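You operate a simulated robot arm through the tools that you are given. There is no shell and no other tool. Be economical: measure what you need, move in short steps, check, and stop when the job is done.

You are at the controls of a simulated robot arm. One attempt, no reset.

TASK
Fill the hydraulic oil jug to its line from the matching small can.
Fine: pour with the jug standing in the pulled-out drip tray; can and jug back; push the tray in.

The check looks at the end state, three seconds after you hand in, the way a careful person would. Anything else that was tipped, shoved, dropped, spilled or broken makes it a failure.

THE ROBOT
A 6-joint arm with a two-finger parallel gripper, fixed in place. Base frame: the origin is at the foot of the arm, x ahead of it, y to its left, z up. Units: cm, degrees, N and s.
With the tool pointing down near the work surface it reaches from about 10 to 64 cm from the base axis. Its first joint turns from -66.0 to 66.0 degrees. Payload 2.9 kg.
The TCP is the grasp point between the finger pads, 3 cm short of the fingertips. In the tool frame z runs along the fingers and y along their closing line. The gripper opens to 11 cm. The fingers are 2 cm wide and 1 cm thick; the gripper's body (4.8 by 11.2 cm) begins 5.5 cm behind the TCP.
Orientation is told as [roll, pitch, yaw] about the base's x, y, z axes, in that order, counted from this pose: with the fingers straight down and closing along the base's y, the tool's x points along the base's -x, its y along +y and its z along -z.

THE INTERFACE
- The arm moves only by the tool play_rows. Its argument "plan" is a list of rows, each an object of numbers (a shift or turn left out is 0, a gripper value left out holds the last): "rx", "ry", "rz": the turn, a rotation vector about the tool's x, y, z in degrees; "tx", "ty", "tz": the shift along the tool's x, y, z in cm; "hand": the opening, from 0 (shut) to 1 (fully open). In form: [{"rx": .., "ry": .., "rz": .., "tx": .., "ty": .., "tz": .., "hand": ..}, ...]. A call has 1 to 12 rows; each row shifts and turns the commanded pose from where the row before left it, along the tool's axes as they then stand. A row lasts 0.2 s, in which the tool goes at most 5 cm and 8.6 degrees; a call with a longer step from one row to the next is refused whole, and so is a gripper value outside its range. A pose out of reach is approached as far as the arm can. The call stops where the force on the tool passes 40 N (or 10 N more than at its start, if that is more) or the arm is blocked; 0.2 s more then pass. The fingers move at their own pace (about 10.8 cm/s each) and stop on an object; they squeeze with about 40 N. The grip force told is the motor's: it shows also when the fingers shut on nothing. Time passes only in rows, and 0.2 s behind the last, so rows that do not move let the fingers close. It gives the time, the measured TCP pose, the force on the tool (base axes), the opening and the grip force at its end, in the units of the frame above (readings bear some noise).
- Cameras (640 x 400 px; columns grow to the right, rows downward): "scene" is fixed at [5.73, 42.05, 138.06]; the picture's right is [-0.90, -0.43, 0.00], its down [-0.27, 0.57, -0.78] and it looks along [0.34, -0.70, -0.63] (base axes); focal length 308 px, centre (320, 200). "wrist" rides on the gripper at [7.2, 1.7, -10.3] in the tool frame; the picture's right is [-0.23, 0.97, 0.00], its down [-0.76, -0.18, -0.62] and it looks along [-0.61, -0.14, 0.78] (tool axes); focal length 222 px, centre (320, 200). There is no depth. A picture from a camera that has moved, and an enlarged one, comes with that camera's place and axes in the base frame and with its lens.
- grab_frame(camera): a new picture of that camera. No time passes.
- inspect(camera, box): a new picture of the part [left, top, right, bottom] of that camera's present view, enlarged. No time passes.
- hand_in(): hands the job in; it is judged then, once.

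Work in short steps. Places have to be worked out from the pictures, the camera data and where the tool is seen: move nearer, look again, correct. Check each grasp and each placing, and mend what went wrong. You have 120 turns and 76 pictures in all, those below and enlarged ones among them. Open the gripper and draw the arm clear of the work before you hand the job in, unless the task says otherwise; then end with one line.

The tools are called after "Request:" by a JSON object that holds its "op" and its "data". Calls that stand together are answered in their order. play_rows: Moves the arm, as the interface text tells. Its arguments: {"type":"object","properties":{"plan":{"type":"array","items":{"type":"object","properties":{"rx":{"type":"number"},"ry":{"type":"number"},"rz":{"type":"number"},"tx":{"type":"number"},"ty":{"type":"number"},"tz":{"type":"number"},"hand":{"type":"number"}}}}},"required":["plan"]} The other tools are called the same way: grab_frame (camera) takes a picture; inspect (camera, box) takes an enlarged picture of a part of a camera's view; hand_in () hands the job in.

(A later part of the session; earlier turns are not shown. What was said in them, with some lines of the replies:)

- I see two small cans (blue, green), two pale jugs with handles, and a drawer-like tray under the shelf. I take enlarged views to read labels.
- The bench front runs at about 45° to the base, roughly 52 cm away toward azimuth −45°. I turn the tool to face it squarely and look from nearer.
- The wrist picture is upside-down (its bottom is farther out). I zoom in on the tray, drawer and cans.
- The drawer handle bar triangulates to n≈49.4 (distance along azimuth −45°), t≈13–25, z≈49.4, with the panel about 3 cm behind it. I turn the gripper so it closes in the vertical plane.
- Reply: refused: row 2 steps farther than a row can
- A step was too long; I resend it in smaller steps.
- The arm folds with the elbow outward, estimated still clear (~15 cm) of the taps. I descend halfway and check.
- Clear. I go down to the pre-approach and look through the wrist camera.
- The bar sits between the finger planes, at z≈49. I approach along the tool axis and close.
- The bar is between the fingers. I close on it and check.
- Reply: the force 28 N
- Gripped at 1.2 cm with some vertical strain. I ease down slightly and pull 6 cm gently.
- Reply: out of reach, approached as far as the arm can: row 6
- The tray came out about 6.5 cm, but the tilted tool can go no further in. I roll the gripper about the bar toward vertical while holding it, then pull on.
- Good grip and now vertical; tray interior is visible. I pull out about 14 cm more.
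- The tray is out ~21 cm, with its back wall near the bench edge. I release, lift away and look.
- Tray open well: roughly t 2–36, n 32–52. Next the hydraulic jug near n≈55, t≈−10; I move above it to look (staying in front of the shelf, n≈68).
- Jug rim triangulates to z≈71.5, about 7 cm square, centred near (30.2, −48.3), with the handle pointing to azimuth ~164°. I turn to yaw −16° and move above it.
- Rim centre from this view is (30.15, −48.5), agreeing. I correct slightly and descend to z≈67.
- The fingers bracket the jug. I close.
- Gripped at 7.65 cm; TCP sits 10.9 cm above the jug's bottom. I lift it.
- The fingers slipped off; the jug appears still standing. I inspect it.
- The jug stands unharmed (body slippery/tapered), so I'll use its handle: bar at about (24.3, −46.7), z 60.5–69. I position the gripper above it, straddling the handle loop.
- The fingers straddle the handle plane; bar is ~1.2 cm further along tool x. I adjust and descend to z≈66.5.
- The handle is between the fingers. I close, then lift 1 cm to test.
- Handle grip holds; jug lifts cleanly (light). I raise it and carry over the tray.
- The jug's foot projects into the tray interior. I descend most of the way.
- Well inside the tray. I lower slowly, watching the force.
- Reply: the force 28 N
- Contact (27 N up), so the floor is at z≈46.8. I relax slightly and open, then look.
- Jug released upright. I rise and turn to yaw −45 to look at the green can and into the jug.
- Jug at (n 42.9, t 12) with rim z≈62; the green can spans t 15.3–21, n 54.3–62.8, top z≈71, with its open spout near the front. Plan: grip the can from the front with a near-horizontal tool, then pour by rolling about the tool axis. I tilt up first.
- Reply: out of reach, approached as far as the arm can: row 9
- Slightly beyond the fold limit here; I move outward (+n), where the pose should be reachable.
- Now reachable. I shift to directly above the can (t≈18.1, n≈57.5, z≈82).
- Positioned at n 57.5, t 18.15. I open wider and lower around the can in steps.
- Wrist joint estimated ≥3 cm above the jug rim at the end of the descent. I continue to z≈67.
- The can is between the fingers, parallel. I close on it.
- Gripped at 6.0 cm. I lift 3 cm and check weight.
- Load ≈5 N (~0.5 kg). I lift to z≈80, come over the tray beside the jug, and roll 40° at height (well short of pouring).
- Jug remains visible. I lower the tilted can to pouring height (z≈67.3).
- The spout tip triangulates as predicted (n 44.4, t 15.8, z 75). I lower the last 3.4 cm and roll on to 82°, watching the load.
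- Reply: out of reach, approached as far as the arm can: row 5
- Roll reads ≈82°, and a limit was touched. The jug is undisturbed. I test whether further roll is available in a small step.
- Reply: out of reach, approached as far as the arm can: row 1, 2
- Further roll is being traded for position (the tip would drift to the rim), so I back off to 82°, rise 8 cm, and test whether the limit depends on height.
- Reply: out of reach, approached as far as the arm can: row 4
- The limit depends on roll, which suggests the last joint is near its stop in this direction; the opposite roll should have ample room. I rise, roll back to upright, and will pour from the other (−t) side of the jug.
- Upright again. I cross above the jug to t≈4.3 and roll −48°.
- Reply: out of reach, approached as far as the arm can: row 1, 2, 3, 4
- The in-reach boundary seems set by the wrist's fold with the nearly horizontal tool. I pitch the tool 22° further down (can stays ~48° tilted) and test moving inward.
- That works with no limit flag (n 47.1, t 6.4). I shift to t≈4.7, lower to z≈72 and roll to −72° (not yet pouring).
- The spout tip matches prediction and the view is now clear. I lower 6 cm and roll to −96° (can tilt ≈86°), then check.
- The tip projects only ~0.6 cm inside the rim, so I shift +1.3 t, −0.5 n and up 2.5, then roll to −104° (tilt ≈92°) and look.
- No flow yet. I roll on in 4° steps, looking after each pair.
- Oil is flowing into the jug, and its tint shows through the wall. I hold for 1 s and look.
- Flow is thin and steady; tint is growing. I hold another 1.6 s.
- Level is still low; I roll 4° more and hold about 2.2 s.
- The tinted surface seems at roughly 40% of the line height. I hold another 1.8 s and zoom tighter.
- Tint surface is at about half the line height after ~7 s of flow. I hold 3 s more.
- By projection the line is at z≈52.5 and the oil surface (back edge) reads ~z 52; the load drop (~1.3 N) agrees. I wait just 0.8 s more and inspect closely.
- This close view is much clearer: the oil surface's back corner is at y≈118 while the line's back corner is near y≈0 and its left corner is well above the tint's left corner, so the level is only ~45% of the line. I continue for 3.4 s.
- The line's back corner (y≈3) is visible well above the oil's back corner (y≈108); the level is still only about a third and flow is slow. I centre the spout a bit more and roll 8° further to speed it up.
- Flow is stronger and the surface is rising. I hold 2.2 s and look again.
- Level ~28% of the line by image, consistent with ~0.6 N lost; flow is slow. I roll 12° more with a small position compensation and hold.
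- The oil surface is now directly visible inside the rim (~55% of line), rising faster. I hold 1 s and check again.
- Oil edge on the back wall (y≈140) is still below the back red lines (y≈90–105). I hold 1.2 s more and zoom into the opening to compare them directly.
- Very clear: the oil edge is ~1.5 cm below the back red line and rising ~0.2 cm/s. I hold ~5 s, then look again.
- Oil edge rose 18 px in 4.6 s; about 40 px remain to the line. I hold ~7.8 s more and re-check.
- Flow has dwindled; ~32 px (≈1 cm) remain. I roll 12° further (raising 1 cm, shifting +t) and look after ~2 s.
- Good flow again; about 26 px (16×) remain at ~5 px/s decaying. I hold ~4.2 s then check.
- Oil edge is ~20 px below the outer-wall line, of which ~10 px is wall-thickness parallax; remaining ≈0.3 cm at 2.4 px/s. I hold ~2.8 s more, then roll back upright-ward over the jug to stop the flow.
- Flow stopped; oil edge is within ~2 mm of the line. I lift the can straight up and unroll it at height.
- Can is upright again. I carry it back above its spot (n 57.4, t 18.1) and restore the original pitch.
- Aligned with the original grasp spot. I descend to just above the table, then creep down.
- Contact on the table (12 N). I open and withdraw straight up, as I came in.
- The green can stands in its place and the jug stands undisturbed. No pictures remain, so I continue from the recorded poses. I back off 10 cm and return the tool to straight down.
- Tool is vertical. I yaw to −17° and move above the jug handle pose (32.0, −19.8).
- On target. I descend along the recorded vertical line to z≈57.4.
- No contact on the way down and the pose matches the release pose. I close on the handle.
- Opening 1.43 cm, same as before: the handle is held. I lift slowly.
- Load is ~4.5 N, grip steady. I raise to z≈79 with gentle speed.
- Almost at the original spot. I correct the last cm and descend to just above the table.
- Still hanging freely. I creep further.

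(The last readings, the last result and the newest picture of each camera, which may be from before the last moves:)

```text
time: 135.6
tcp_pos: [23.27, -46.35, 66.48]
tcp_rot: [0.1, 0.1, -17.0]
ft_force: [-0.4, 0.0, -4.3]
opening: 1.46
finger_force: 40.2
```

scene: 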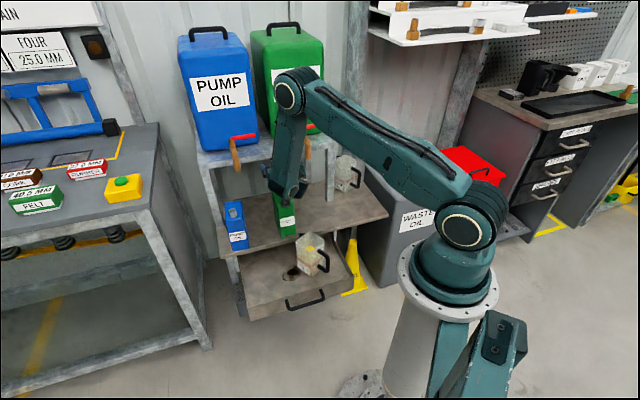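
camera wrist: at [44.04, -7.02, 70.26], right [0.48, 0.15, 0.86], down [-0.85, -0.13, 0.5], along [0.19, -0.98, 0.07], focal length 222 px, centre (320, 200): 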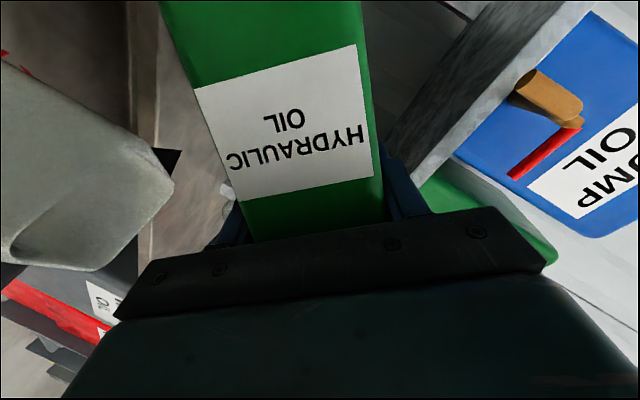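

Request:
{"op": "play_rows", "data": {"plan": [{"tz": 0.2}]}}

Request:
{"op": "play_rows", "data": {"plan": [{"tz": 0.15}]}}

```text
time: 136.0
tcp_pos: [23.33, -46.63, 66.33]
tcp_rot: [0.0, -0.1, -17.0]
ft_force: [-4.7, 2.0, 10.2]
opening: 1.46
finger_force: 39.5
```

```text
time: 136.4
tcp_pos: [23.33, -46.5, 66.34]
tcp_rot: [-0.1, 0.0, -17.0]
ft_force: [-6.4, 4.3, 28.7]
opening: 1.46
finger_force: 40.1
```

Table contact confirmed. I relax slightly, open, and rise clear.

Request:
{"op": "play_rows", "data": {"plan": [{"tz": -0.15}, {"hand": 0.4}, {"hand": 0.4}, {"hand": 0.4}, {"tz": -2}, {"tz": -3}, {"tz": -4}, {"tz": -4}, {"tz": -4}]}}

```text
time: 138.4
tcp_pos: [23.04, -46.29, 83.46]
tcp_rot: [0.2, 0.1, -17.0]
ft_force: [-0.5, 0.5, 0.9]
opening: 4.39
finger_force: 0.0
```

The tray comes next: I'll push on its handle bar (now at n≈28.4, z≈49, centre t≈19) with the fingers spread. I travel at height to a point in front of it.

Request:
{"op": "play_rows", "data": {"plan": [{"tx": 0.49, "ty": 3.92, "hand": 0.7}, {"tx": 0.49, "ty": 3.92}, {"tx": 0.49, "ty": 3.92}, {"tx": 0.49, "ty": 3.92}, {"tx": 0.49, "ty": 3.92}, {"tx": 0.49, "ty": 3.92}, {"tx": 0.49, "ty": 3.92}, {"tx": 0.49, "ty": 3.92}, {"tx": 0.49, "ty": 3.92}, {"tx": 0.49, "ty": 3.92}, {"tx": 0.49, "ty": 3.92}]}}

Request:
{"op": "play_rows", "data": {"plan": [{"rz": 7}, {"rz": 7}, {"rz": 7}, {"rz": 7}, {}]}}

```text
time: 140.8
tcp_pos: [30.76, -3.67, 83.3]
tcp_rot: [0.1, 0.1, -17.0]
ft_force: [-0.8, -0.2, -0.1]
opening: 7.71
finger_force: 0.1
```

```text
time: 142.0
tcp_pos: [30.84, -3.7, 83.34]
tcp_rot: [0.0, 0.1, -45.2]
ft_force: [0.4, 0.3, 0.3]
opening: 7.69
finger_force: 0.0
```

In front of the bar by ~2.4 cm; I back off 1 cm more and descend to z≈50.

Request:
{"op": "play_rows", "data": {"plan": [{"tx": 1, "tz": 3}, {"tz": 4}, {"tz": 4}, {"tz": 4}, {"tz": 4}, {"tz": 4}, {"tz": 4}, {"tz": 3}, {"tz": 3.3}, {}]}}

```text
time: 144.2
tcp_pos: [30.17, -2.72, 50.02]
tcp_rot: [0.0, 0.0, -45.0]
ft_force: [0.1, 0.2, 0.1]
opening: 7.7
finger_force: 0.1
```

At the start point. I push in the +n direction.

Request:
{"op": "play_rows", "data": {"plan": [{"tx": -1.5}, {"tx": -1.2}, {"tx": -1}, {"tx": -1.2}, {"tx": -1.5}, {"tx": -1.5}, {"tx": -1.5}, {"tx": -1.5}]}}

```text
time: 146.0
tcp_pos: [37.87, -10.61, 50.01]
tcp_rot: [-0.1, 0.0, -45.0]
ft_force: [-1.1, 1.1, 0.7]
opening: 7.68
finger_force: 0.0
```

Small steady resistance along −n. I keep pushing.

Request:
{"op": "play_rows", "data": {"plan": [{"tx": -1.5}, {"tx": -1.5}, {"tx": -1.5}, {"tx": -1.5}]}}

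Request:
{"op": "play_rows", "data": {"plan": [{"tx": -1.5}, {"tx": -1.5}, {"tx": -1.2}]}}

```text
time: 147.0
tcp_pos: [42.2, -14.79, 50.03]
tcp_rot: [0.1, 0.0, -45.1]
ft_force: [-2.0, 0.5, 1.6]
opening: 7.71
finger_force: 0.0
```

```text
time: 147.8
tcp_pos: [45.22, -17.87, 49.91]
tcp_rot: [-0.1, 0.0, -45.0]
ft_force: [-1.3, 0.4, 1.2]
opening: 7.71
finger_force: 0.1
```

The tray must be moving (TCP is well past its former front, n 44.6). I push the last centimetres until it stops.

Request:
{"op": "play_rows", "data": {"plan": [{"tx": -0.8}, {"tx": -0.8}, {"tx": -0.6}]}}

Request:
{"op": "play_rows", "data": {"plan": [{"tx": -0.4}, {"tx": -0.4}]}}

```text
time: 148.6
tcp_pos: [46.54, -19.26, 49.97]
tcp_rot: [0.1, 0.1, -45.0]
ft_force: [-1.8, 2.5, -0.1]
opening: 7.65
finger_force: 0.0
```

```text
time: 149.2
tcp_pos: [47.08, -19.86, 50.07]
tcp_rot: [-0.1, 0.1, -45.0]
ft_force: [-0.8, 2.2, 0.0]
opening: 7.64
finger_force: 0.0
```

n=47.3, no stop yet. I continue in small steps.

Request:
{"op": "play_rows", "data": {"plan": [{"tx": -0.3}, {"tx": -0.3}]}}

Request:
{"op": "play_rows", "data": {"plan": [{"tx": -0.3}]}}

```text
time: 149.9
tcp_pos: [47.16, -19.96, 49.83]
tcp_rot: [-0.2, 0.9, -44.8]
ft_force: [-2.5, 1.5, 0.6]
opening: 7.69
finger_force: 0.0
stopped in row 2: the force on the tool passed its limit (the readings are from after the stop); the commanded pose is now the measured one
```

```text
time: 150.3
tcp_pos: [47.02, -19.87, 49.69]
tcp_rot: [-0.3, 1.3, -44.8]
ft_force: [-22.6, 24.7, 19.5]
opening: 7.71
finger_force: 0.1
```

The tray hit its stop (bar at n≈49, its original place). I back off, rise clear, and open the gripper.

Request:
{"op": "play_rows", "data": {"plan": [{"tx": 1.5}, {"tx": 3}, {"tx": 3}, {"tz": -3}, {"tz": -4}, {"tz": -4.5}, {"tz": -4.5}, {"tz": -4.5}, {"tz": -4.5}, {"tz": -4.5}, {"tx": 3, "hand": 1}, {"tx": 3, "hand": 1}]}}

```text
time: 152.9
tcp_pos: [38.02, -10.82, 79.56]
tcp_rot: [-0.2, 0.8, -44.8]
ft_force: [-0.3, 0.4, -0.3]
opening: 11.01
finger_force: 0.1
```

The arm is clear and the gripper open, so I hand in.

Request:
{"op": "hand_in", "data": {}}

```text
The job is handed in.
```

I filled the hydraulic oil jug to within about 2 mm below its line, put the can and jug back where they stood, and pushed the tray in until it stopped. My pictures ran out after the can went back, so returning the jug and closing the tray were checked only by position and force readings.
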